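You operate a simulated robot arm through the tools that you are given. There is no shell and no other tool. Be economical: measure what you need, move in short steps, check, and stop when the job is done.

You run a simulated two-armed robot. Do the job below in one go: nothing can be reset, and whatever is moved stays where it is left.

## Task
Take the yellow barrel sensor and leave it on top of the white paper pack. Press the tally button two times. Fetch the carton marked "shims" from the bottom shelf of the low rack and set it on the top shelf of the low rack. Take the blue capped fitting and leave it in the sample carton. Put one of the yellow cartons from the second shelf from the bottom from the top of the blue rack on the top shelf of the blue rack. Take the No 9 small carton from the middle shelf of the blue rack and put it on the second shelf from the bottom from the top of the blue rack. Put the red cap on top of the black hose coil. Pull the middle cart drawer open. Any order will do. Set down upright: yellow barrel sensor, yellow carton.

The check looks at the end state, three seconds after you hand in, the way a careful person would. Anything else that was tipped, shoved, dropped, spilled or broken makes it a failure. A push-on lid holds only when it is set on centred and level and pressed home; a screw cap is set on level and turned clockwise until tight.

## Robot
Two 7-joint arms with four-finger grippers on one trunk, on a base that drives. Base frame: it is fixed to the floor where the robot stands at the start and does not move with it; the origin is under the middle of the robot, x ahead of it, y to its left, z up. Lengths are in mm, angles in rad, forces in N, time in s.
The left shoulder is at the start at [40, 181, 1179], the right one opposite. With the tool pointing down near the work surface each hand reaches from about 100 to 360 mm from the robot's upright axis, wherever it stands, measured 20 degrees to its own side. Places, roughly: black hose coil (10x10x9 cm) [-4300, -4700, 200]; blue capped fitting (4x4x7 cm) [-800, 1400, 900]; carton [-250, 1500, 250]; middle cart drawer [-2100, 1400, 600]; red cap (6x6x4 cm) [-1300, -1500, 800]; sample carton [-750, -250, 750]; second shelf from the bottom of the blue rack [-1000, 1500, 500]; small carton [-1000, 1500, 750]; tally button [500, 500, 900]; top shelf of the blue rack [-1000, 1500, 1400]; top shelf of the low rack [-200, 1500, 1000]; white paper pack (7x11x4 cm) [-1400, 1400, 500]; yellow barrel sensor (4x4x7 cm) [500, 200, 900]; yellow carton [-750, 1500, 500]. Payload 3.67 kg a hand.
The TCP of each hand is the grasp point between the finger pads, 28 mm short of the fingertips. In the tool frame z runs along the fingers and y along their closing line. The gripper opens to 112 mm. The gripper's body begins 73 mm behind the TCP.
Orientation is told as [roll, pitch, yaw] about the base's x, y, z axes, in that order, counted from this pose: with the fingers straight down and closing along the base's y, the tool's x points along the base's -x, its y along +y and its z along -z.

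## Interface
- The arms move only by the tool move_arm. It takes "left_deltas", "right_deltas" or both (then of equal length, played together; a hand with none holds still); each is text: rows parted by semicolons, each of 7 numbers parted by spaces: the shift along the tool's x, y, z in mm, then the turn, a rotation vector about the tool's x, y, z in rad, then the finger opening in mm, from 0 to 112. In form: tx ty tz wx wy wz gripper; .... A call has 1 to 8 rows; each row shifts and turns the commanded pose from where the row before left it, along the tool's axes as they then stand. Each row takes 0.2 s and may step no farther than 50 mm and 0.15 rad from the row before; otherwise, or with a gripper value out of range, the whole call is refused. A pose out of reach is approached as far as the arm can. The call stops where the force on the tool passes 40 N (or 10 N more than at its start, if that is more) or the arm is blocked; 0.2 s more then pass. The fingers move at their own pace and stop on an object; they squeeze with about 34 N. The grip force told is the motor's: it shows also when the fingers shut on nothing. Time passes only in rows, and 0.2 s behind the last, so rows that do not move let the fingers close. It gives the time, the measured TCP pose, the force on the tool (base axes), the opening and the grip force at its end, in the units of the frame above (readings bear some noise), with the torque about the TCP (base axes, N m) and any sound that the robot's microphone picked up.
- Cameras (640 x 400 px; columns grow to the right, rows downward): "scene" is now at [68.8, -24.9, 1348.5]; the picture's right is [-0.60, -0.80, 0.00], its down [-0.75, 0.56, -0.36] and it looks along [0.29, -0.22, -0.93] (base axes); focal length 214 px, centre (320, 200). "left" rides on the left gripper at [60, 18, -104] in its tool frame; the picture's right is [-0.29, 0.96, 0.00], its down [-0.80, -0.24, -0.55] and it looks along [-0.53, -0.16, 0.83] (tool axes); focal length 234 px, centre (320, 200). "right" rides on the right gripper at [60, -18, -104] in its tool frame; the picture's right is [0.29, 0.96, 0.00], its down [-0.80, 0.24, -0.55] and it looks along [-0.53, 0.16, 0.83] (tool axes); focal length 234 px, centre (320, 200). There is no depth. A picture from a camera that has moved, and an enlarged one, comes with that camera's place and axes in the base frame and with its lens. The place of the scene camera against the robot may be out by one fixed shift of up to 25 mm in any direction.
- capture(camera): a new picture of that camera. It takes no simulated time.
- slide_trunk(by): slides the trunk up (or, below 0, down) by that many mm; the arms and the scene camera ride with it, the base frame stays. It gives what a move gives, with no picture.
- steer(legs): drives the robot by 1 to 6 legs, each [ahead, left, turn to the left] in mm, mm and rad, along the robot's own axes; the way and the turn of a leg run together, so that a leg with both is an arc; at most 1500 mm and 3.142 rad a leg. The arms and the cameras ride along, it lands a little off, and it stops where it bumps. It gives what a move gives.
- pan_tilt(pan, tilt): turns the head with the scene camera to pan (to the left, within 1.501 rad either way) and tilt (down, from -0.506 to 1.204), counted from straight ahead of the robot. It gives what a move gives.
- zoom(camera, box): a new picture of the part [left, top, right, bottom] of that camera's present view, enlarged. It takes no simulated time.
- hand_in(): hands the job in; it is judged then, once.

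Work in short steps. Places have to be worked out from the pictures, the camera data and where the tool is seen: move nearer, look again, correct. Check each grasp and each placing, and mend what went wrong. You have 207 turns and 194 pictures in all, those below and enlarged ones among them. Open the grippers and draw the arms clear of the work before you hand the job in, unless the task says otherwise; then end with one line.

The tools are called after "Call:" by a JSON object that holds its "name" and its "arguments". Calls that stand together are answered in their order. move_arm: Moves the arms, as the interface text tells. Its arguments: {"type":"object","properties":{"left_deltas":{"type":"string"},"right_deltas":{"type":"string"}},"required":[]} The other tools are called the same way: slide_trunk (by) slides the trunk up or down; steer (legs) drives the base; pan_tilt (pan, tilt) turns the head that bears the scene camera; capture (camera) takes a picture; zoom (camera, box) takes an enlarged picture of a part of a camera's view; hand_in () hands the job in.

At the start:

```text
time_s: 0.0
left_position: [302.9, 454.9, 1252.4]
left_ee_rot: [0.001, -0.002, 0.002]
left_contact_force: [-0.4, -1.1, -0.3]
left_wrist_torque: [0.0, -0.01, -0.03]
left_finger_gap: 111.8
left_grasp_force: 0.1
right_position: [429.5, 10.1, 1210.0]
right_ee_rot: [-0.001, 0.0, -0.001]
right_contact_force: [0.5, 0.3, 0.2]
right_wrist_torque: [0.0, 0.03, -0.01]
right_finger_gap: 111.7
right_grasp_force: 0.1
trunk travel left (down, up): [-300.0, 214.0]
robot x, y, heading: [-4.0, 1.7, 0.0]
head pan, tilt: [-0.642, 1.201]
```

scene: 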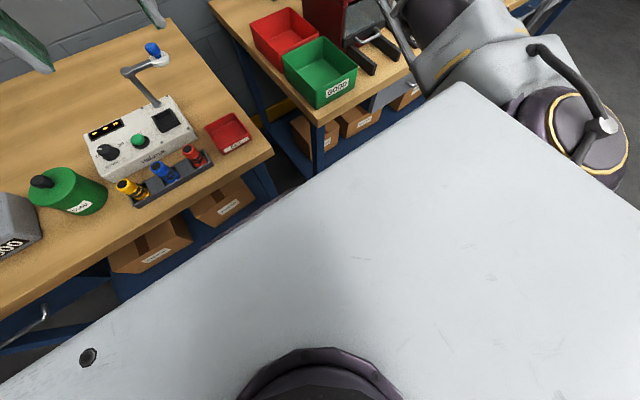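
right: 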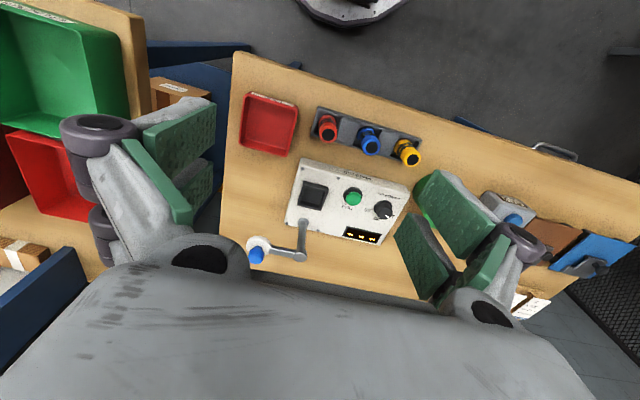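
left: 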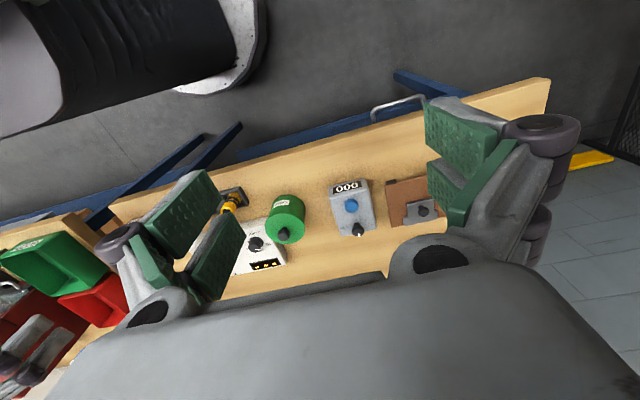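

I'll begin by surveying the bench straight ahead and to the left.

Call:
{"name": "pan_tilt", "arguments": {"pan": 0.4, "tilt": 0.9}}

Call:
{"name": "capture", "arguments": {"camera": "scene"}}

Call:
{"name": "pan_tilt", "arguments": {"pan": 1.5, "tilt": 0.4}}

Call:
{"name": "capture", "arguments": {"camera": "scene"}}

```text
time_s: 1.3
left_position: [303.5, 454.3, 1254.1]
left_ee_rot: [0.002, -0.003, 0.002]
left_contact_force: [-1.0, 0.1, 0.1]
left_wrist_torque: [-0.01, -0.04, 0.0]
left_finger_gap: 112.2
left_grasp_force: 0.1
right_position: [428.5, 9.3, 1209.9]
right_ee_rot: [0.001, -0.001, 0.0]
right_contact_force: [0.0, 0.7, 0.5]
right_wrist_torque: [0.03, -0.02, 0.02]
right_finger_gap: 111.7
right_grasp_force: 0.0
trunk travel left (down, up): [-300.0, 214.0]
robot x, y, heading: [2.1, 1.8, -0.001]
head pan, tilt: [0.4, 0.901]
```

```text
190 pictures are left
camera scene: at [93.6, 37.9, 1368.3], right [0.39, -0.92, 0.0], down [-0.72, -0.3, -0.62], along [0.57, 0.24, -0.78], focal length 214 px, centre (320, 200)
```

scene: 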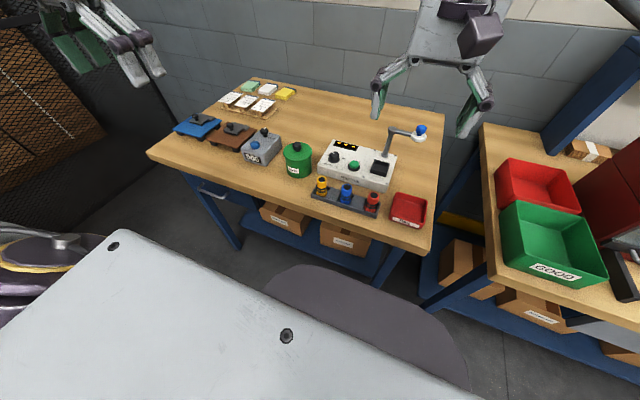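

```text
time_s: 2.6
left_position: [304.3, 453.0, 1252.0]
left_ee_rot: [-0.001, -0.002, 0.002]
left_contact_force: [1.0, -0.9, 1.0]
left_wrist_torque: [-0.02, 0.03, 0.01]
left_finger_gap: 111.8
left_grasp_force: 0.2
right_position: [428.0, 8.1, 1208.7]
right_ee_rot: [0.001, 0.0, -0.002]
right_contact_force: [-0.4, 0.0, -0.2]
right_wrist_torque: [0.01, -0.01, -0.01]
right_finger_gap: 112.2
right_grasp_force: 0.1
trunk travel left (down, up): [-300.0, 214.0]
robot x, y, heading: [-0.9, 1.9, 0.001]
head pan, tilt: [1.499, 0.4]
```

```text
189 pictures are left
camera scene: at [30.8, 101.1, 1411.3], right [1.0, -0.07, 0.0], down [-0.03, -0.39, -0.92], along [0.07, 0.92, -0.39], focal length 214 px, centre (320, 200)
```

scene: 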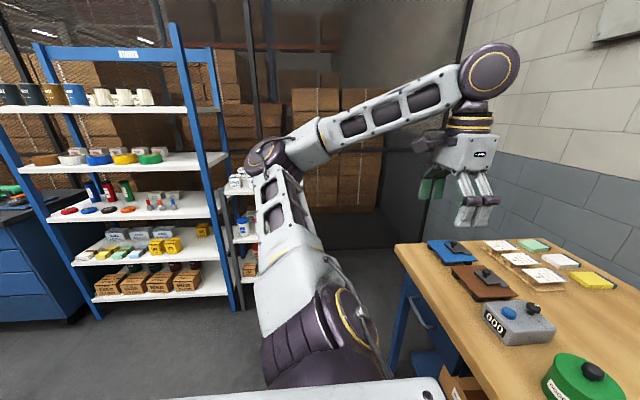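

The bench edge seems to be near x≈430, so I drive ahead a little to bring the button and sensor into reach, keeping the hands high.

Call:
{"name": "steer", "arguments": {"legs": [[120, 0, 0]]}}

Call:
{"name": "pan_tilt", "arguments": {"pan": 0.3, "tilt": 1.1}}

Call:
{"name": "capture", "arguments": {"camera": "scene"}}

Call:
{"name": "capture", "arguments": {"camera": "left"}}

Call:
{"name": "capture", "arguments": {"camera": "right"}}

```text
time_s: 3.9
left_position: [421.1, 453.9, 1253.3]
left_ee_rot: [0.002, -0.001, 0.0]
left_contact_force: [0.1, 0.4, 0.0]
left_wrist_torque: [0.02, 0.01, -0.02]
left_finger_gap: 111.7
left_grasp_force: 0.0
right_position: [546.9, 9.9, 1209.5]
right_ee_rot: [0.001, 0.0, -0.002]
right_contact_force: [0.6, -0.2, -1.2]
right_wrist_torque: [0.01, 0.01, -0.01]
right_finger_gap: 112.1
right_grasp_force: 0.1
trunk travel left (down, up): [-300.0, 214.0]
robot x, y, heading: [119.7, -1.2, -0.003]
head pan, tilt: [1.499, 0.4]
```

```text
time_s: 5.3
left_position: [421.1, 454.4, 1253.2]
left_ee_rot: [0.0, -0.002, 0.002]
left_contact_force: [0.2, 0.5, 0.9]
left_wrist_torque: [-0.03, 0.01, 0.0]
left_finger_gap: 112.0
left_grasp_force: 0.0
right_position: [545.8, 7.9, 1209.3]
right_ee_rot: [-0.002, 0.001, -0.002]
right_contact_force: [-0.7, 0.3, -0.5]
right_wrist_torque: [0.01, 0.02, -0.01]
right_finger_gap: 111.8
right_grasp_force: 0.0
trunk travel left (down, up): [-300.0, 214.0]
robot x, y, heading: [122.0, 3.2, -0.002]
head pan, tilt: [0.3, 1.1]
```

```text
188 pictures are left
camera scene: at [202.9, 27.3, 1354.5], right [0.3, -0.96, 0.0], down [-0.85, -0.26, -0.45], along [0.43, 0.13, -0.89], focal length 214 px, centre (320, 200)
```

scene: 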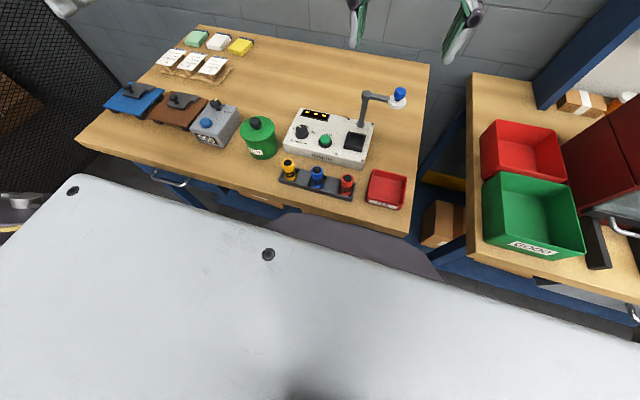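

```text
187 pictures are left
camera left: at [360.4, 472.2, 1358.1], right [0.29, 0.96, 0.0], down [0.8, -0.24, 0.56], along [0.53, -0.16, -0.83], focal length 234 px, centre (320, 200)
```

left: 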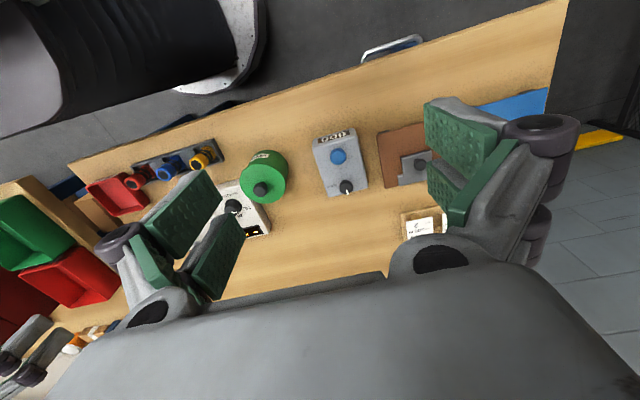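

```text
186 pictures are left
camera right: at [486.7, -9.0, 1313.1], right [-0.29, 0.96, 0.0], down [0.8, 0.24, 0.55], along [0.53, 0.16, -0.83], focal length 234 px, centre (320, 200)
```

right: 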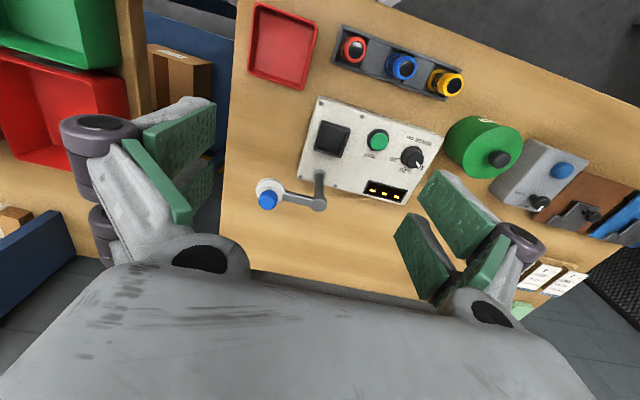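

Triangulation puts the button near (540,454,945) and the sensor top near (478,186,944). I check how the dark base front stands relative to the bench edge.

Call:
{"name": "zoom", "arguments": {"camera": "scene", "box": [150, 100, 450, 290]}}

```text
2.11 times, centred on (300, 195) of scene
camera zoom: at [202.9, 27.3, 1354.5], right [0.3, -0.96, 0.0], down [-0.85, -0.26, -0.45], along [0.43, 0.13, -0.89], focal length 452 px, centre (362, 210)
```

zoom: 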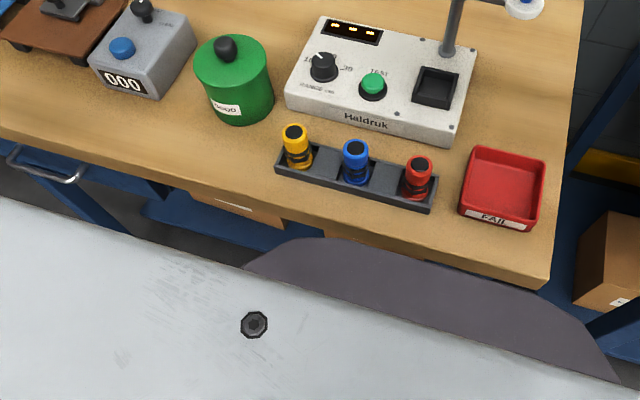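

The base is still clear of the bench. I test the left arm's reach by moving it toward above the button, fingers closing.

Call:
{"name": "move_arm", "arguments": {"left_deltas": "-40 0 0 0 0 0 0; -40 0 20 0 0 0 0; -36 0 40 0 0 0 0; 0 0 40 0 0 0 0; 0 0 40 0 0 0 0; 0 0 0 0 0 0 0"}}

Call:
{"name": "capture", "arguments": {"camera": "left"}}

```text
refused: row 3 steps farther than a row can; nothing moved
```

```text
184 pictures are left
camera left: at [360.4, 472.2, 1358.1], right [0.29, 0.96, 0.0], down [0.8, -0.24, 0.56], along [0.53, -0.16, -0.83], focal length 234 px, centre (320, 200)
```

left: 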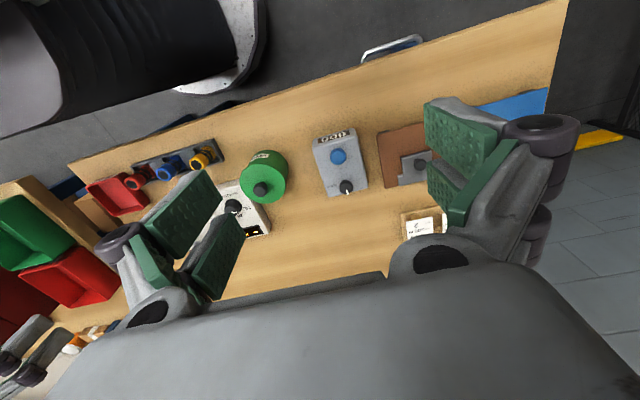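

The step was too big; I resend with smaller rows.

Call:
{"name": "move_arm", "arguments": {"left_deltas": "-40 0 0 0 0 0 0; -40 0 20 0 0 0 0; -36 0 30 0 0 0 0; 0 0 48 0 0 0 0; 0 0 48 0 0 0 0; 0 0 0 0 0 0 0"}}

Call:
{"name": "capture", "arguments": {"camera": "left"}}

```text
time_s: 6.7
left_position: [537.1, 453.3, 1107.0]
left_ee_rot: [0.002, -0.003, 0.001]
left_contact_force: [0.1, -0.6, 0.2]
left_wrist_torque: [-0.01, -0.03, -0.01]
left_finger_gap: 0.1
left_grasp_force: 33.9
right_position: [547.9, 8.2, 1209.6]
right_ee_rot: [-0.001, 0.001, -0.002]
right_contact_force: [0.0, -0.5, 0.8]
right_wrist_torque: [0.01, -0.04, 0.02]
right_finger_gap: 112.0
right_grasp_force: 0.0
trunk travel left (down, up): [-300.0, 214.0]
robot x, y, heading: [118.4, -0.1, -0.001]
head pan, tilt: [0.3, 1.1]
```

```text
183 pictures are left
camera left: at [477.5, 471.5, 1211.5], right [0.29, 0.96, 0.0], down [0.8, -0.24, 0.56], along [0.53, -0.16, -0.83], focal length 234 px, centre (320, 200)
```

left: 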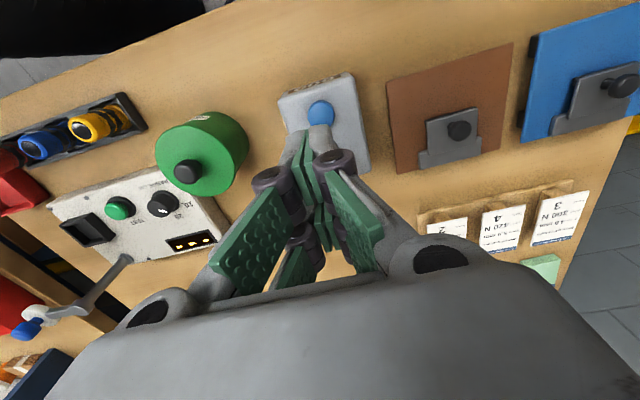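

The arm reaches well; button at about (539,454,942). I descend to just above it (tips 15 mm over).

Call:
{"name": "move_arm", "arguments": {"left_deltas": "-2 0 45 0 0 0 0; 0 0 45 0 0 0 0; 0 0 30 0 0 0 0; 0 0 0 0 0 0 0"}}

Call:
{"name": "capture", "arguments": {"camera": "left"}}

```text
time_s: 7.7
left_position: [539.5, 454.1, 987.5]
left_ee_rot: [0.0, -0.001, 0.002]
left_contact_force: [-0.9, -0.4, -0.1]
left_wrist_torque: [0.0, -0.01, 0.01]
left_finger_gap: 0.1
left_grasp_force: 34.0
right_position: [547.3, 8.4, 1209.7]
right_ee_rot: [0.001, 0.0, -0.002]
right_contact_force: [-0.6, -0.4, -0.1]
right_wrist_torque: [0.03, 0.03, 0.0]
right_finger_gap: 111.9
right_grasp_force: 0.1
trunk travel left (down, up): [-300.0, 214.0]
robot x, y, heading: [118.6, -1.5, -0.001]
head pan, tilt: [0.3, 1.1]
```

```text
182 pictures are left
camera left: at [478.9, 472.2, 1091.3], right [0.29, 0.96, 0.0], down [0.8, -0.24, 0.56], along [0.53, -0.16, -0.83], focal length 234 px, centre (320, 200)
```

left: 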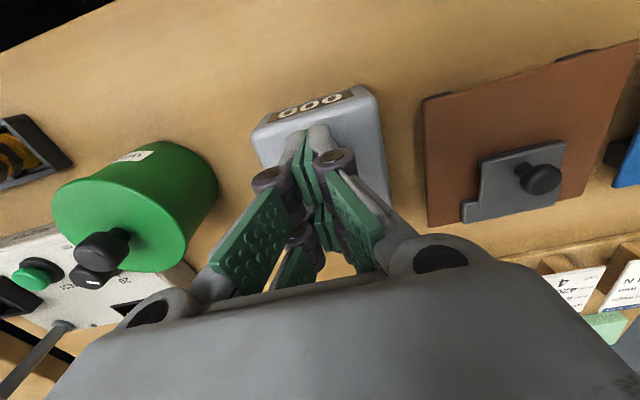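

Fingers cover the button; I press down in small steps and watch force and the counter.

Call:
{"name": "move_arm", "arguments": {"left_deltas": "0 0 8 0 0 0 0; 0 0 4 0 0 0 0; 0 0 3 0 0 0 0; 0 0 2 0 0 0 0; 0 0 2 0 0 0 0"}}

Call:
{"name": "zoom", "arguments": {"camera": "left", "box": [220, 60, 420, 185]}}

```text
time_s: 8.9
left_position: [540.4, 454.4, 969.1]
left_ee_rot: [0.002, -0.005, 0.001]
left_contact_force: [-1.4, -0.5, 3.2]
left_wrist_torque: [-0.02, 0.0, 0.01]
left_finger_gap: 6.1
left_grasp_force: 35.8
right_position: [547.5, 7.9, 1209.3]
right_ee_rot: [-0.002, 0.0, -0.003]
right_contact_force: [-0.4, -0.2, 0.0]
right_wrist_torque: [0.03, -0.01, 0.0]
right_finger_gap: 112.0
right_grasp_force: 0.1
trunk travel left (down, up): [-300.0, 214.0]
robot x, y, heading: [120.9, -1.1, -0.001]
head pan, tilt: [0.3, 1.1]
heard: click
```

```text
3.20 times, centred on (320, 122) of left
camera zoom: at [479.1, 472.5, 1073.1], right [0.29, 0.96, 0.0], down [0.8, -0.24, 0.56], along [0.53, -0.16, -0.83], focal length 749 px, centre (320, 448)
```

zoom: 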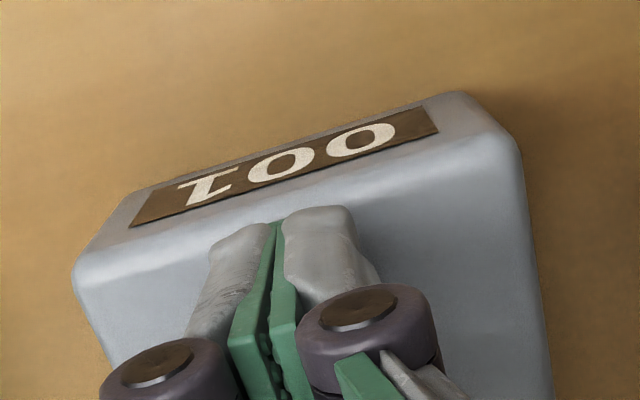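

The counter shows 001. I rise fully and press once more the same way.

Call:
{"name": "move_arm", "arguments": {"left_deltas": "0 0 -20 0 0 0 0; 0 0 0 0 0 0 0; 0 0 0 0 0 0 0"}}

Call:
{"name": "move_arm", "arguments": {"left_deltas": "0 0 9 0 0 0 0; 0 0 4 0 0 0 0; 0 0 3 0 0 0 0; 0 0 2 0 0 0 0; 0 0 2 0 0 0 0"}}

Call:
{"name": "zoom", "arguments": {"camera": "left", "box": [220, 60, 420, 185]}}

```text
time_s: 9.7
left_position: [540.2, 455.2, 988.7]
left_ee_rot: [0.002, -0.002, 0.002]
left_contact_force: [0.1, 0.7, -0.6]
left_wrist_torque: [0.03, -0.01, 0.03]
left_finger_gap: 0.3
left_grasp_force: 35.9
right_position: [547.1, 9.7, 1209.4]
right_ee_rot: [0.001, 0.001, -0.002]
right_contact_force: [0.3, -1.2, -0.2]
right_wrist_torque: [0.01, -0.01, 0.02]
right_finger_gap: 111.9
right_grasp_force: 0.1
trunk travel left (down, up): [-300.0, 214.0]
robot x, y, heading: [118.3, -0.3, 0.002]
head pan, tilt: [0.3, 1.1]
```

```text
time_s: 10.9
left_position: [541.0, 454.7, 969.9]
left_ee_rot: [-0.001, -0.001, 0.002]
left_contact_force: [0.6, 1.2, 2.4]
left_wrist_torque: [0.04, 0.0, 0.0]
left_finger_gap: 5.9
left_grasp_force: 36.4
right_position: [548.6, 9.0, 1209.4]
right_ee_rot: [0.001, -0.001, -0.002]
right_contact_force: [0.3, 0.1, -0.2]
right_wrist_torque: [0.03, -0.02, -0.03]
right_finger_gap: 112.0
right_grasp_force: 0.1
trunk travel left (down, up): [-300.0, 214.0]
robot x, y, heading: [118.3, 0.2, -0.0]
head pan, tilt: [0.3, 1.1]
heard: click
```

```text
3.20 times, centred on (320, 122) of left
camera zoom: at [479.3, 472.5, 1073.2], right [0.29, 0.96, 0.0], down [0.8, -0.24, 0.56], along [0.53, -0.16, -0.83], focal length 749 px, centre (320, 448)
```

zoom: 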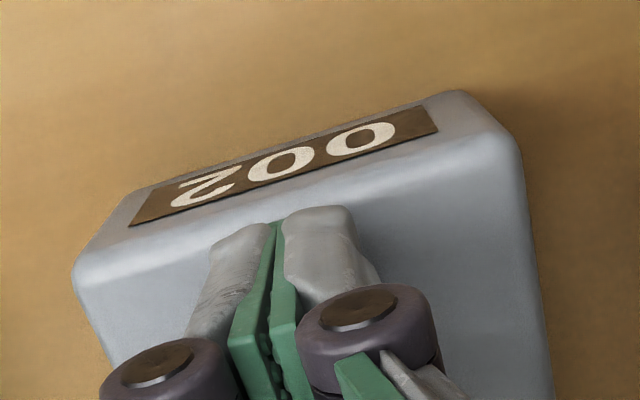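

002 — button done. I raise the left hand, back the base off, then try turning the left wrist over (yaw π) so that its camera will ride above the fingers for shelf work.

Call:
{"name": "move_arm", "arguments": {"left_deltas": "0 0 -45 0 0 0 0; 0 0 -45 0 0 0 0; 0 0 -40 0 0 0 60"}}

Call:
{"name": "steer", "arguments": {"legs": [[-170, 0, 0]]}}

Call:
{"name": "move_arm", "arguments": {"left_deltas": "0 0 0 0 0 0.15 70; 0 0 0 0 0 0.15 70; 0 0 0 0 0 0.15 70; 0 0 0 0 0 0.15 70; 0 0 0 0 0 0.15 70; 0 0 0 0 0 0.15 70; 0 0 0 0 0 0.15 70; 0 0 0 0 0 0.15 70"}}

Call:
{"name": "move_arm", "arguments": {"left_deltas": "0 0 0 0 0 0.15 70; 0 0 0 0 0 0.15 70; 0 0 0 0 0 0.15 70; 0 0 0 0 0 0.15 70; 0 0 0 0 0 0.15 70; 0 0 0 0 0 0.15 70; 0 0 0 0 0 0.15 70; 0 0 0 0 0 0.15 70"}}

```text
time_s: 11.7
left_position: [541.2, 455.1, 1098.1]
left_ee_rot: [0.001, -0.002, 0.001]
left_contact_force: [0.4, -0.3, 0.1]
left_wrist_torque: [-0.02, 0.02, -0.02]
left_finger_gap: 49.1
left_grasp_force: 0.2
right_position: [546.6, 9.9, 1209.0]
right_ee_rot: [-0.001, 0.002, -0.002]
right_contact_force: [0.4, 0.6, -0.2]
right_wrist_torque: [-0.02, 0.01, -0.02]
right_finger_gap: 112.0
right_grasp_force: 0.0
trunk travel left (down, up): [-300.0, 214.0]
robot x, y, heading: [118.9, -0.6, 0.002]
head pan, tilt: [0.3, 1.1]
```

```text
time_s: 13.2
left_position: [369.6, 454.0, 1099.0]
left_ee_rot: [0.0, -0.002, 0.0]
left_contact_force: [-1.2, 0.7, 0.0]
left_wrist_torque: [-0.02, -0.05, 0.01]
left_finger_gap: 59.9
left_grasp_force: 0.1
right_position: [376.4, 7.6, 1209.8]
right_ee_rot: [0.0, 0.0, -0.004]
right_contact_force: [-0.1, 0.6, -0.3]
right_wrist_torque: [0.02, -0.01, 0.03]
right_finger_gap: 112.2
right_grasp_force: 0.1
trunk travel left (down, up): [-300.0, 214.0]
robot x, y, heading: [-51.0, -1.0, -0.002]
head pan, tilt: [0.3, 1.1]
```

```text
time_s: 15.0
left_position: [368.7, 455.1, 1099.5]
left_ee_rot: [0.001, 0.0, -1.202]
left_contact_force: [0.3, -0.2, -0.4]
left_wrist_torque: [-0.01, 0.02, 0.02]
left_finger_gap: 70.1
left_grasp_force: 0.1
right_position: [375.9, 8.3, 1208.9]
right_ee_rot: [0.001, 0.0, -0.003]
right_contact_force: [0.8, 0.2, 0.7]
right_wrist_torque: [0.03, 0.01, -0.02]
right_finger_gap: 111.9
right_grasp_force: 0.1
trunk travel left (down, up): [-300.0, 214.0]
robot x, y, heading: [-50.1, 1.1, -0.002]
head pan, tilt: [0.3, 1.1]
```

```text
time_s: 16.8
left_position: [368.3, 454.0, 1099.5]
left_ee_rot: [0.001, 0.003, -2.402]
left_contact_force: [-1.1, 0.0, 0.7]
left_wrist_torque: [0.01, 0.01, 0.0]
left_finger_gap: 69.8
left_grasp_force: 0.0
right_position: [375.6, 8.9, 1209.5]
right_ee_rot: [-0.001, 0.0, -0.003]
right_contact_force: [-0.5, -0.4, -0.1]
right_wrist_torque: [0.02, 0.01, -0.01]
right_finger_gap: 112.0
right_grasp_force: 0.1
trunk travel left (down, up): [-300.0, 214.0]
robot x, y, heading: [-54.4, 5.1, -0.003]
head pan, tilt: [0.3, 1.1]
```

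The wrist turns freely. I finish the half turn and begin pitching the fingers forward.

Call:
{"name": "move_arm", "arguments": {"left_deltas": "0 0 0 0 0 0.148 70; 0 0 0 0 0 0.148 70; 0 0 0 0 0 0.148 70; 0 0 0 0 0 0.148 70; 0 0 0 0 0 0.147 70; 0 0 0 0 0.15 0 70; 0 0 0 0 0.15 0 70; 0 0 0 0 0.15 0 70"}}

Call:
{"name": "move_arm", "arguments": {"left_deltas": "0 0 0 0 0.15 0 70; 0 0 0 0 0.15 0 70; 0 0 0 0 0.15 0 70; 0 0 0 0 0.15 0 70; 0 0 0 0 0.15 0 70"}}

Call:
{"name": "capture", "arguments": {"camera": "left"}}

```text
time_s: 18.6
left_position: [368.4, 454.4, 1099.3]
left_ee_rot: [0.0, 0.454, -3.136]
left_contact_force: [0.2, 0.1, 0.0]
left_wrist_torque: [-0.02, 0.01, 0.01]
left_finger_gap: 70.0
left_grasp_force: 0.1
right_position: [375.9, 7.6, 1208.8]
right_ee_rot: [0.0, -0.002, -0.002]
right_contact_force: [-0.6, -0.4, 0.0]
right_wrist_torque: [0.0, -0.01, -0.02]
right_finger_gap: 111.8
right_grasp_force: 0.0
trunk travel left (down, up): [-300.0, 214.0]
robot x, y, heading: [-51.9, -1.4, -0.006]
head pan, tilt: [0.3, 1.1]
```

```text
time_s: 19.8
left_position: [391.2, 479.7, 1103.4]
left_ee_rot: [0.0, 1.204, -3.142]
left_contact_force: [-0.1, 0.1, 0.0]
left_wrist_torque: [-0.01, 0.01, 0.0]
left_finger_gap: 70.0
left_grasp_force: 0.0
left hand out of reach, approached as far as the arm can: row 3, 4, 5
right_position: [376.0, 7.5, 1210.0]
right_ee_rot: [0.0, -0.002, -0.002]
right_contact_force: [-0.6, -0.1, 0.2]
right_wrist_torque: [0.0, -0.02, 0.01]
right_finger_gap: 112.0
right_grasp_force: 0.0
trunk travel left (down, up): [-300.0, 214.0]
robot x, y, heading: [-49.0, 3.6, 0.002]
head pan, tilt: [0.3, 1.1]
```

```text
179 pictures are left
camera left: at [315.6, 461.9, 1196.6], right [-0.1, -0.96, -0.27], down [-0.8, 0.24, -0.54], along [0.59, 0.16, -0.79], focal length 234 px, centre (320, 200)
```

left: 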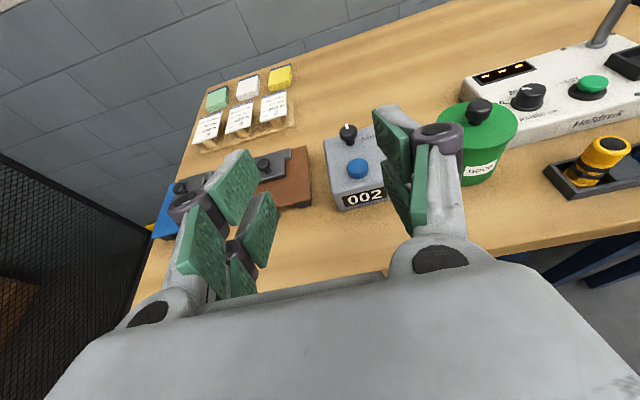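

The camera-over view is good. I back up another 120 mm to give the arm room, then bring the left hand in front of the sensor.

Call:
{"name": "steer", "arguments": {"legs": [[-120, 0, 0]]}}

Call:
{"name": "move_arm", "arguments": {"left_deltas": "-7 42 22.4 0 0 0 70; -7 42 22.4 0 0 0 70; -7 42 22.4 0 0 0 70; -7 42 22.4 0 0 0 70; -7 42 22.4 0 0 0 70; -7 42 22.4 0 0 0 70; -7 42 22.4 0 0 0 70"}}

Call:
{"name": "capture", "arguments": {"camera": "left"}}

```text
time_s: 21.0
left_position: [273.4, 480.5, 1102.1]
left_ee_rot: [0.003, 1.201, -3.138]
left_contact_force: [-0.7, -0.1, 0.5]
left_wrist_torque: [0.0, 0.0, -0.02]
left_finger_gap: 69.8
left_grasp_force: 0.1
right_position: [256.8, 8.8, 1210.9]
right_ee_rot: [0.0, 0.0, -0.003]
right_contact_force: [-0.2, -1.1, -0.5]
right_wrist_torque: [-0.01, -0.02, -0.01]
right_finger_gap: 112.0
right_grasp_force: 0.1
trunk travel left (down, up): [-300.0, 214.0]
robot x, y, heading: [-172.4, 1.7, -0.005]
head pan, tilt: [0.3, 1.1]
```

```text
time_s: 22.8
left_position: [398.4, 203.9, 936.5]
left_ee_rot: [0.003, 1.088, -3.126]
left_contact_force: [-0.5, -0.5, 1.5]
left_wrist_torque: [0.02, 0.02, 0.02]
left_finger_gap: 70.1
left_grasp_force: 0.0
left hand out of reach, approached as far as the arm can: row 1, 2
right_position: [256.2, 7.4, 1209.3]
right_ee_rot: [0.001, 0.0, -0.003]
right_contact_force: [0.1, 0.2, -0.4]
right_wrist_torque: [0.03, -0.01, -0.02]
right_finger_gap: 111.9
right_grasp_force: 0.0
trunk travel left (down, up): [-300.0, 214.0]
robot x, y, heading: [-171.1, 3.2, -0.007]
head pan, tilt: [0.3, 1.1]
stopped in row 7 (left hand): the arm was blocked; the commanded pose is now the measured one
```

```text
178 pictures are left
camera left: at [332.9, 185.7, 1038.2], right [-0.12, -0.96, -0.25], down [-0.86, 0.23, -0.45], along [0.49, 0.16, -0.86], focal length 234 px, centre (320, 200)
```

left: 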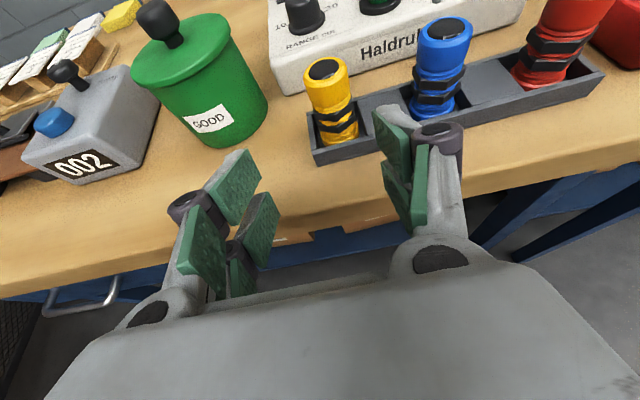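

The sensor is at about (480,187). Hand is at (398,204,936); I line up in y, then slide forward around it.

Call:
{"name": "move_arm", "arguments": {"left_deltas": "4 17 0 0 0 0 70; 12 0 24 0 0 0 70; 12 0 24 0 0 0 70"}}

Call:
{"name": "capture", "arguments": {"camera": "left"}}

```text
time_s: 23.6
left_position: [454.5, 186.7, 938.8]
left_ee_rot: [0.007, 1.087, -3.125]
left_contact_force: [0.3, 0.2, 0.1]
left_wrist_torque: [0.02, 0.0, 0.02]
left_finger_gap: 70.0
left_grasp_force: 0.0
right_position: [257.2, 8.1, 1209.3]
right_ee_rot: [-0.001, 0.004, -0.003]
right_contact_force: [-0.5, 0.0, -0.5]
right_wrist_torque: [0.04, 0.02, 0.01]
right_finger_gap: 112.1
right_grasp_force: 0.1
trunk travel left (down, up): [-300.0, 214.0]
robot x, y, heading: [-171.1, 0.8, -0.004]
head pan, tilt: [0.3, 1.1]
```

```text
177 pictures are left
camera left: at [389.6, 169.4, 1040.5], right [-0.12, -0.96, -0.25], down [-0.86, 0.23, -0.45], along [0.49, 0.16, -0.86], focal length 234 px, centre (320, 200)
```

left: 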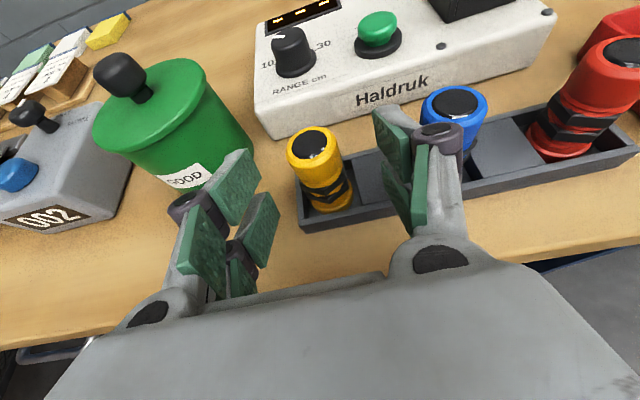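

Aligned (sensor at y≈187, x≈483). Forward another 28 mm, slightly down, and close.

Call:
{"name": "move_arm", "arguments": {"left_deltas": "6 0 14 0 0 0 70; 0 0 15 0 0 0 70; 0 0 0 0 0 0 20; 0 0 0 0 0 0 20; 0 0 0 0 0 0 20"}}

Call:
{"name": "capture", "arguments": {"camera": "left"}}

```text
time_s: 24.8
left_position: [483.3, 189.1, 933.6]
left_ee_rot: [0.006, 1.09, -3.126]
left_contact_force: [1.1, 2.2, 7.2]
left_wrist_torque: [0.15, -0.03, 0.02]
left_finger_gap: 31.4
left_grasp_force: 33.9
right_position: [255.8, 8.8, 1209.5]
right_ee_rot: [0.001, 0.001, -0.001]
right_contact_force: [0.3, -0.2, -0.2]
right_wrist_torque: [-0.04, -0.01, 0.0]
right_finger_gap: 112.0
right_grasp_force: 0.0
trunk travel left (down, up): [-300.0, 214.0]
robot x, y, heading: [-172.2, -0.4, 0.003]
head pan, tilt: [0.3, 1.1]
```

```text
176 pictures are left
camera left: at [417.3, 170.5, 1034.5], right [-0.12, -0.96, -0.25], down [-0.86, 0.23, -0.45], along [0.49, 0.16, -0.86], focal length 234 px, centre (320, 200)
```

left: 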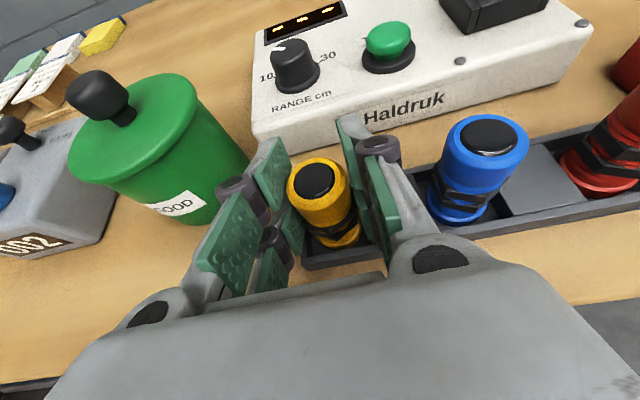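

Gripped at 31 mm. I lift it straight up out of the tray.

Call:
{"name": "move_arm", "arguments": {"left_deltas": "9 0 -4.6 0 0 0 20; 18 0 -9.3 0 0 0 20; 40 0 -21 0 0 0 20; 40 0 -21 0 0 0 20; 0 0 0 0 0 0 20"}}

Call:
{"name": "capture", "arguments": {"camera": "left"}}

```text
time_s: 26.0
left_position: [482.9, 188.7, 1053.0]
left_ee_rot: [0.004, 1.087, -3.124]
left_contact_force: [-1.1, 0.7, -1.8]
left_wrist_torque: [0.0, 0.02, 0.01]
left_finger_gap: 31.0
left_grasp_force: 33.9
right_position: [257.2, 9.5, 1209.7]
right_ee_rot: [-0.002, 0.0, -0.002]
right_contact_force: [-0.5, -0.4, -0.5]
right_wrist_torque: [-0.01, 0.01, 0.03]
right_finger_gap: 112.0
right_grasp_force: 0.1
trunk travel left (down, up): [-300.0, 214.0]
robot x, y, heading: [-172.0, 1.0, -0.004]
head pan, tilt: [0.3, 1.1]
```

```text
175 pictures are left
camera left: at [416.5, 169.7, 1154.1], right [-0.12, -0.96, -0.25], down [-0.86, 0.23, -0.45], along [0.49, 0.16, -0.86], focal length 234 px, centre (320, 200)
```

left: 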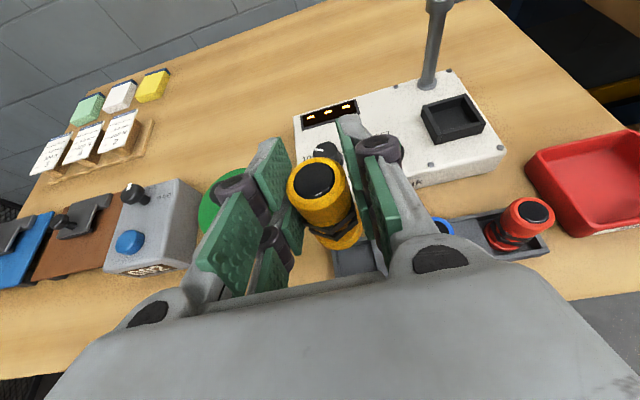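

Sensor held securely. I turn in place to face the racks and look.

Call:
{"name": "steer", "arguments": {"legs": [[0, 0, 1.571]]}}

Call:
{"name": "pan_tilt", "arguments": {"pan": 0.6, "tilt": 0.4}}

Call:
{"name": "capture", "arguments": {"camera": "scene"}}

Call:
{"name": "pan_tilt", "arguments": {"pan": 1.5, "tilt": 0.6}}

Call:
{"name": "capture", "arguments": {"camera": "scene"}}

```text
time_s: 30.7
left_position: [-364.8, 653.3, 1052.0]
left_ee_rot: [0.006, 1.09, -1.546]
left_contact_force: [0.2, -0.3, -1.5]
left_wrist_torque: [0.0, -0.01, 0.01]
left_finger_gap: 31.2
left_grasp_force: 33.7
right_position: [-184.1, 429.8, 1208.7]
right_ee_rot: [0.001, -0.001, 1.575]
right_contact_force: [-0.1, 0.1, -0.4]
right_wrist_torque: [-0.01, 0.03, -0.01]
right_finger_gap: 112.0
right_grasp_force: 0.0
trunk travel left (down, up): [-300.0, 214.0]
robot x, y, heading: [-170.4, -0.4, 1.577]
head pan, tilt: [0.3, 1.1]
```

```text
time_s: 31.8
left_position: [-364.3, 653.4, 1053.0]
left_ee_rot: [0.007, 1.091, -1.545]
left_contact_force: [0.6, -0.2, -2.0]
left_wrist_torque: [-0.01, -0.01, -0.01]
left_finger_gap: 31.3
left_grasp_force: 34.4
right_position: [-184.6, 429.0, 1208.7]
right_ee_rot: [0.001, 0.0, 1.573]
right_contact_force: [-0.5, 0.1, -0.1]
right_wrist_torque: [-0.03, -0.03, 0.02]
right_finger_gap: 111.9
right_grasp_force: 0.2
trunk travel left (down, up): [-300.0, 214.0]
robot x, y, heading: [-175.1, -5.3, 1.576]
head pan, tilt: [0.6, 0.4]
```

```text
174 pictures are left
camera scene: at [-221.6, 105.5, 1411.2], right [0.82, 0.57, 0.0], down [0.22, -0.32, -0.92], along [-0.52, 0.76, -0.39], focal length 214 px, centre (320, 200)
```

scene: 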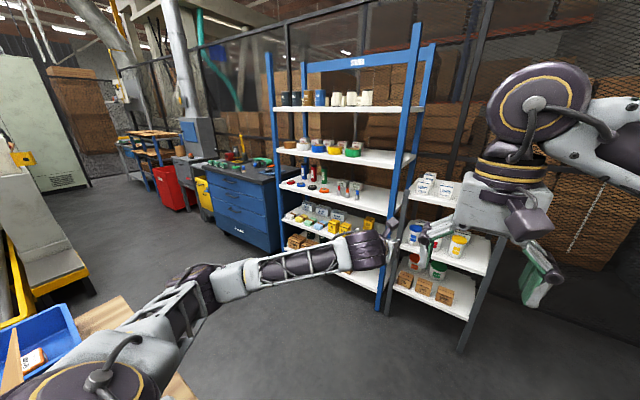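

```text
time_s: 33.0
left_position: [-364.3, 653.5, 1052.2]
left_ee_rot: [0.008, 1.089, -1.546]
left_contact_force: [0.1, -0.9, -0.7]
left_wrist_torque: [0.01, 0.03, -0.03]
left_finger_gap: 31.4
left_grasp_force: 33.7
right_position: [-184.1, 428.2, 1208.7]
right_ee_rot: [0.0, 0.0, 1.574]
right_contact_force: [-0.4, 0.2, 0.2]
right_wrist_torque: [0.0, -0.02, 0.01]
right_finger_gap: 111.8
right_grasp_force: 0.0
trunk travel left (down, up): [-300.0, 214.0]
robot x, y, heading: [-173.4, 4.1, 1.574]
head pan, tilt: [1.499, 0.6]
```

```text
173 pictures are left
camera scene: at [-257.0, 35.3, 1393.1], right [0.07, 1.0, 0.0], down [0.56, -0.04, -0.83], along [-0.82, 0.06, -0.56], focal length 214 px, centre (320, 200)
```

scene: 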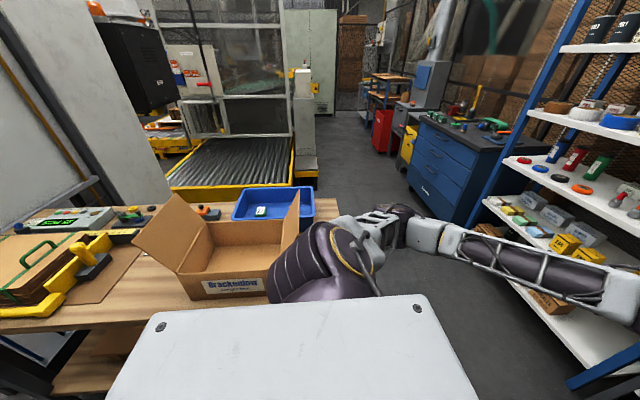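

The paper pack sits on the blue rack's second shelf, the table with the sample carton is left. I drive ahead 560, then left toward the rack, staying away from its front.

Call:
{"name": "steer", "arguments": {"legs": [[560, 0, 0], [0, 900, 0]]}}

Call:
{"name": "pan_tilt", "arguments": {"pan": 0.2, "tilt": 0.6}}

Call:
{"name": "capture", "arguments": {"camera": "scene"}}

Call:
{"name": "capture", "arguments": {"camera": "left"}}

```text
time_s: 40.7
left_position: [-1258.8, 1217.0, 1053.0]
left_ee_rot: [0.006, 1.089, -1.559]
left_contact_force: [0.9, -0.4, -0.9]
left_wrist_torque: [-0.03, -0.02, 0.01]
left_finger_gap: 31.1
left_grasp_force: 33.9
right_position: [-1081.6, 991.5, 1209.3]
right_ee_rot: [0.001, 0.001, 1.557]
right_contact_force: [0.9, -0.6, 0.1]
right_wrist_torque: [-0.03, 0.02, -0.01]
right_finger_gap: 111.9
right_grasp_force: 0.0
trunk travel left (down, up): [-300.0, 214.0]
robot x, y, heading: [-1078.3, 559.3, 1.558]
head pan, tilt: [1.499, 0.6]
```

```text
time_s: 42.2
left_position: [-1258.1, 1217.4, 1052.1]
left_ee_rot: [0.008, 1.089, -1.561]
left_contact_force: [0.5, 0.7, -0.1]
left_wrist_torque: [0.0, 0.02, -0.02]
left_finger_gap: 31.5
left_grasp_force: 34.6
right_position: [-1081.5, 991.7, 1208.7]
right_ee_rot: [0.0, 0.001, 1.557]
right_contact_force: [-0.5, -0.1, -0.6]
right_wrist_torque: [-0.02, -0.02, -0.01]
right_finger_gap: 112.2
right_grasp_force: 0.0
trunk travel left (down, up): [-300.0, 214.0]
robot x, y, heading: [-1076.4, 561.7, 1.559]
head pan, tilt: [0.201, 0.6]
```

```text
172 pictures are left
camera scene: at [-1090.0, 678.0, 1393.1], right [0.98, 0.19, 0.0], down [0.11, -0.55, -0.82], along [-0.16, 0.81, -0.57], focal length 214 px, centre (320, 200)
```

scene: 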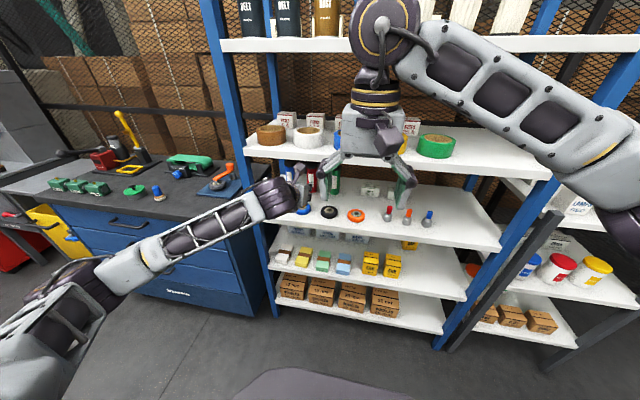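

```text
171 pictures are left
camera left: at [-1242.4, 1154.1, 1154.2], right [0.96, -0.13, -0.25], down [-0.24, -0.86, -0.45], along [-0.16, 0.49, -0.86], focal length 234 px, centre (320, 200)
```

left: 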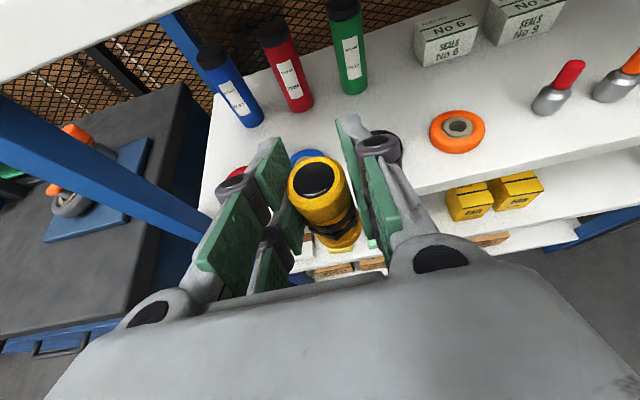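

I zoom on the second-shelf packs to find the white one.

Call:
{"name": "zoom", "arguments": {"camera": "scene", "box": [240, 170, 500, 335]}}

```text
2.42 times, centred on (370, 252) of scene
camera zoom: at [-1090.0, 678.0, 1393.1], right [0.98, 0.19, 0.0], down [0.11, -0.55, -0.82], along [-0.16, 0.81, -0.57], focal length 520 px, centre (199, 73)
```

zoom: 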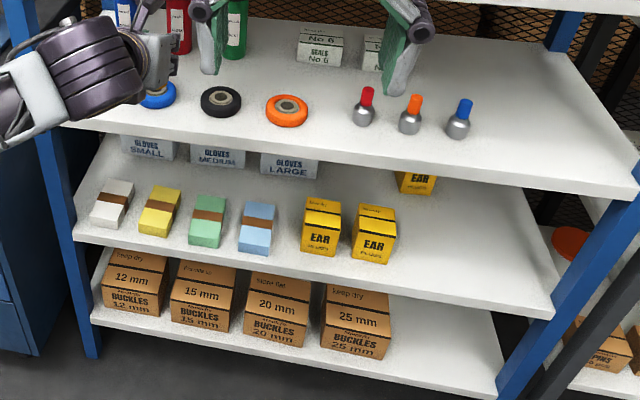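

White pack is near (-1452,1467), shelf top ≈425, left post close. I draw the right hand in, lower the trunk, turn 0.3 left so the hand comes in slanted past the post, and move closer.

Call:
{"name": "move_arm", "arguments": {"right_deltas": "40 0 0 0 0 0 112; 40 0 0 0 0 0 112; 40 0 0 0 0 0 112"}}

Call:
{"name": "slide_trunk", "arguments": {"by": -300}}

Call:
{"name": "steer", "arguments": {"legs": [[0, 0, 0.3], [190, -40, 0]]}}

Call:
{"name": "capture", "arguments": {"camera": "left"}}

Call:
{"name": "capture", "arguments": {"camera": "scene"}}

```text
time_s: 43.0
left_position: [-1258.8, 1218.0, 1052.1]
left_ee_rot: [0.007, 1.09, -1.56]
left_contact_force: [0.8, -0.1, -1.3]
left_wrist_torque: [-0.02, 0.01, -0.01]
left_finger_gap: 31.4
left_grasp_force: 34.6
right_position: [-1083.4, 870.2, 1209.7]
right_ee_rot: [0.001, -0.001, 1.558]
right_contact_force: [-1.0, -0.2, 0.7]
right_wrist_torque: [0.0, 0.02, -0.02]
right_finger_gap: 112.0
right_grasp_force: 0.2
trunk travel left (down, up): [-300.0, 214.0]
robot x, y, heading: [-1076.4, 560.3, 1.565]
head pan, tilt: [0.201, 0.6]
```

```text
time_s: 46.0
left_position: [-1258.5, 1217.5, 753.3]
left_ee_rot: [0.006, 1.088, -1.562]
left_contact_force: [0.1, -0.3, -1.1]
left_wrist_torque: [0.05, 0.0, 0.0]
left_finger_gap: 31.5
left_grasp_force: 34.2
right_position: [-1084.8, 871.4, 912.1]
right_ee_rot: [0.0, 0.001, 1.56]
right_contact_force: [0.3, -0.2, 0.6]
right_wrist_torque: [-0.01, 0.01, -0.04]
right_finger_gap: 112.3
right_grasp_force: 0.0
trunk travel left (down, up): [0.0, 514.0]
robot x, y, heading: [-1077.4, 567.8, 1.565]
head pan, tilt: [0.201, 0.6]
```

```text
time_s: 48.5
left_position: [-1458.0, 1285.9, 753.9]
left_ee_rot: [0.002, 1.083, -1.254]
left_contact_force: [0.6, -3.8, 0.8]
left_wrist_torque: [0.05, 0.05, 0.09]
left_finger_gap: 31.5
left_grasp_force: 34.4
right_position: [-1189.2, 1014.5, 912.2]
right_ee_rot: [0.001, 0.002, 1.861]
right_contact_force: [-0.4, -0.5, -0.1]
right_wrist_torque: [-0.02, 0.0, -0.03]
right_finger_gap: 111.9
right_grasp_force: 0.0
trunk travel left (down, up): [0.0, 514.0]
robot x, y, heading: [-1090.8, 718.3, 1.866]
head pan, tilt: [0.201, 0.6]
stopped in leg 2: the force on the tool passed its limit at 154 N (the readings are from after the stop); the commanded pose is now the measured one
```

```text
169 pictures are left
camera left: at [-1423.2, 1231.7, 856.0], right [0.95, 0.17, -0.25], down [0.04, -0.9, -0.44], along [-0.3, 0.41, -0.86], focal length 234 px, centre (320, 200)
```

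left: 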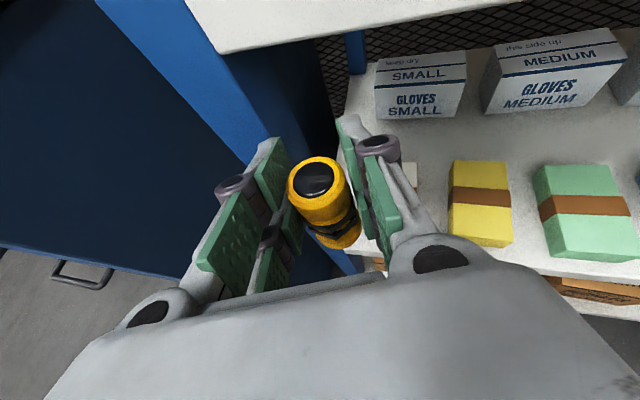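

```text
168 pictures are left
camera scene: at [-1134.2, 825.1, 1094.4], right [0.88, 0.47, 0.0], down [0.27, -0.5, -0.83], along [-0.39, 0.73, -0.56], focal length 214 px, centre (320, 200)
```

scene: 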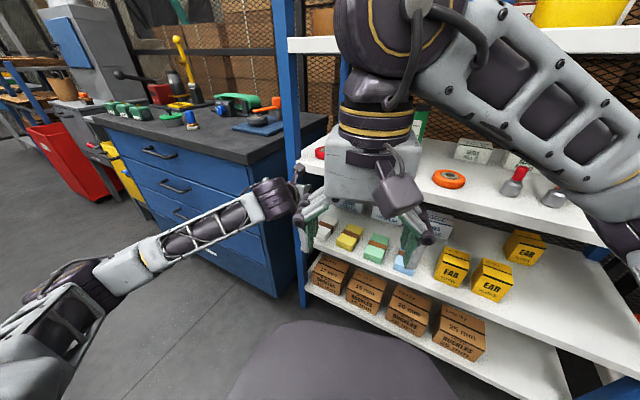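

The fingertip bumped the post: the rack's left post is near x≈-1470 and the pack nearer (-1409,1440). I back off, lower the hand to pack height and shift it right.

Call:
{"name": "steer", "arguments": {"legs": [[-60, 0, 0]]}}

Call:
{"name": "move_arm", "arguments": {"left_deltas": "0 48 0 0 0 0 20; 0 48 0 0 0 0 20; -35.3 0 18.8 0 0 0 20; -35.3 0 18.8 0 0 0 20; -35.3 0 18.8 0 0 0 20; -35.3 0 18.8 0 0 0 20; -35.3 0 18.8 0 0 0 20; 0 0 0 0 0 0 20"}}

Call:
{"name": "capture", "arguments": {"camera": "left"}}

Call:
{"name": "capture", "arguments": {"camera": "scene"}}

```text
time_s: 49.5
left_position: [-1440.4, 1228.2, 754.3]
left_ee_rot: [0.003, 1.084, -1.254]
left_contact_force: [-0.7, -0.6, -0.6]
left_wrist_torque: [-0.02, 0.01, 0.02]
left_finger_gap: 31.3
left_grasp_force: 33.9
right_position: [-1171.6, 954.4, 911.9]
right_ee_rot: [0.0, -0.001, 1.86]
right_contact_force: [-0.3, -0.1, -0.8]
right_wrist_torque: [0.04, 0.02, -0.02]
right_finger_gap: 112.1
right_grasp_force: 0.0
trunk travel left (down, up): [0.0, 514.0]
robot x, y, heading: [-1073.7, 663.1, 1.862]
head pan, tilt: [0.201, 0.6]
```

```text
time_s: 51.3
left_position: [-1349.5, 1258.2, 555.0]
left_ee_rot: [0.002, 1.081, -1.256]
left_contact_force: [-1.1, -0.5, -0.8]
left_wrist_torque: [-0.01, 0.01, 0.02]
left_finger_gap: 31.3
left_grasp_force: 33.7
right_position: [-1171.3, 956.0, 910.6]
right_ee_rot: [0.0, 0.002, 1.861]
right_contact_force: [0.7, 0.3, 0.7]
right_wrist_torque: [0.02, -0.01, -0.01]
right_finger_gap: 112.1
right_grasp_force: 0.0
trunk travel left (down, up): [0.0, 514.0]
robot x, y, heading: [-1070.3, 663.5, 1.863]
head pan, tilt: [0.201, 0.6]
```

```text
167 pictures are left
camera left: at [-1313.3, 1204.3, 655.9], right [0.95, 0.17, -0.25], down [0.04, -0.9, -0.44], along [-0.3, 0.41, -0.86], focal length 234 px, centre (320, 200)
```

left: 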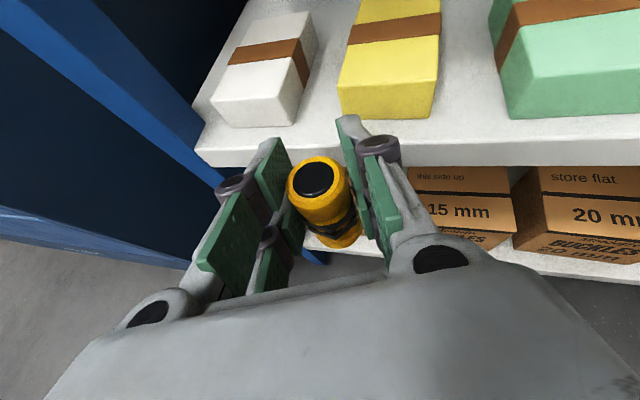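

```text
166 pictures are left
camera scene: at [-1116.9, 767.9, 1094.4], right [0.88, 0.47, 0.0], down [0.27, -0.5, -0.82], along [-0.39, 0.73, -0.57], focal length 214 px, centre (320, 200)
```

scene: 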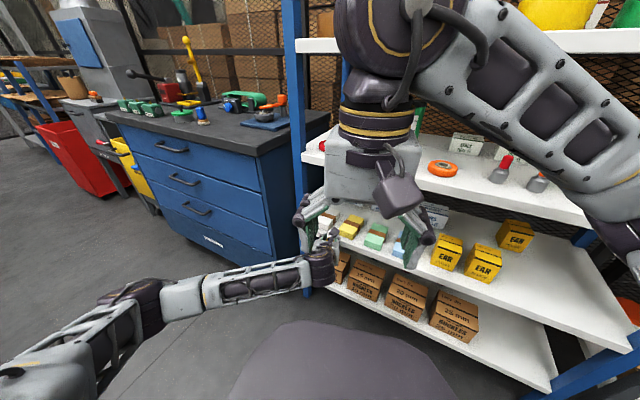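

Now with two wrist views: yellow pack's top comes out at z≈556, so the shelf is ≈516 and white pack centre ≈(-1418,1383). I raise the hand 85, shift left 26 and move 80 forward.

Call:
{"name": "move_arm", "arguments": {"left_deltas": "37.5 0 -20 0 0 0 20; 37.5 0 -20 0 0 0 20; 0 -26 0 0 0 0 20; 18.8 0 35.3 0 0 0 20; 18.8 0 35.3 0 0 0 20; 0 0 0 0 0 0 20"}}

Call:
{"name": "capture", "arguments": {"camera": "left"}}

```text
time_s: 52.7
left_position: [-1398.3, 1327.8, 639.1]
left_ee_rot: [0.004, 1.082, -1.255]
left_contact_force: [0.0, -0.3, -0.8]
left_wrist_torque: [0.01, -0.04, 0.02]
left_finger_gap: 31.6
left_grasp_force: 33.8
right_position: [-1170.8, 955.6, 912.0]
right_ee_rot: [-0.002, 0.002, 1.86]
right_contact_force: [0.3, 0.8, -0.3]
right_wrist_torque: [0.02, 0.01, 0.01]
right_finger_gap: 112.1
right_grasp_force: 0.1
trunk travel left (down, up): [0.0, 514.0]
robot x, y, heading: [-1077.5, 663.5, 1.864]
head pan, tilt: [0.201, 0.6]
```

```text
165 pictures are left
camera left: at [-1363.0, 1273.0, 741.8], right [0.95, 0.17, -0.25], down [0.04, -0.9, -0.44], along [-0.3, 0.41, -0.86], focal length 234 px, centre (320, 200)
```

left: 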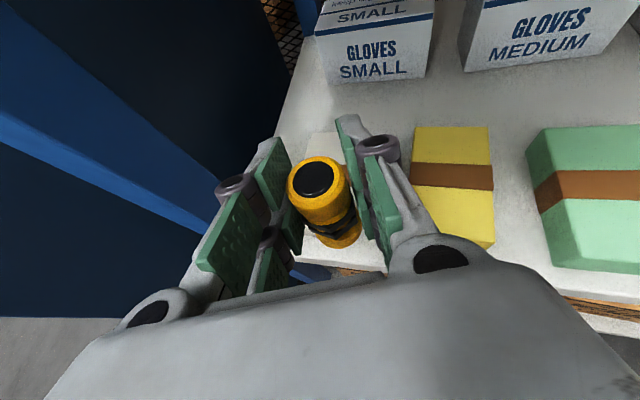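

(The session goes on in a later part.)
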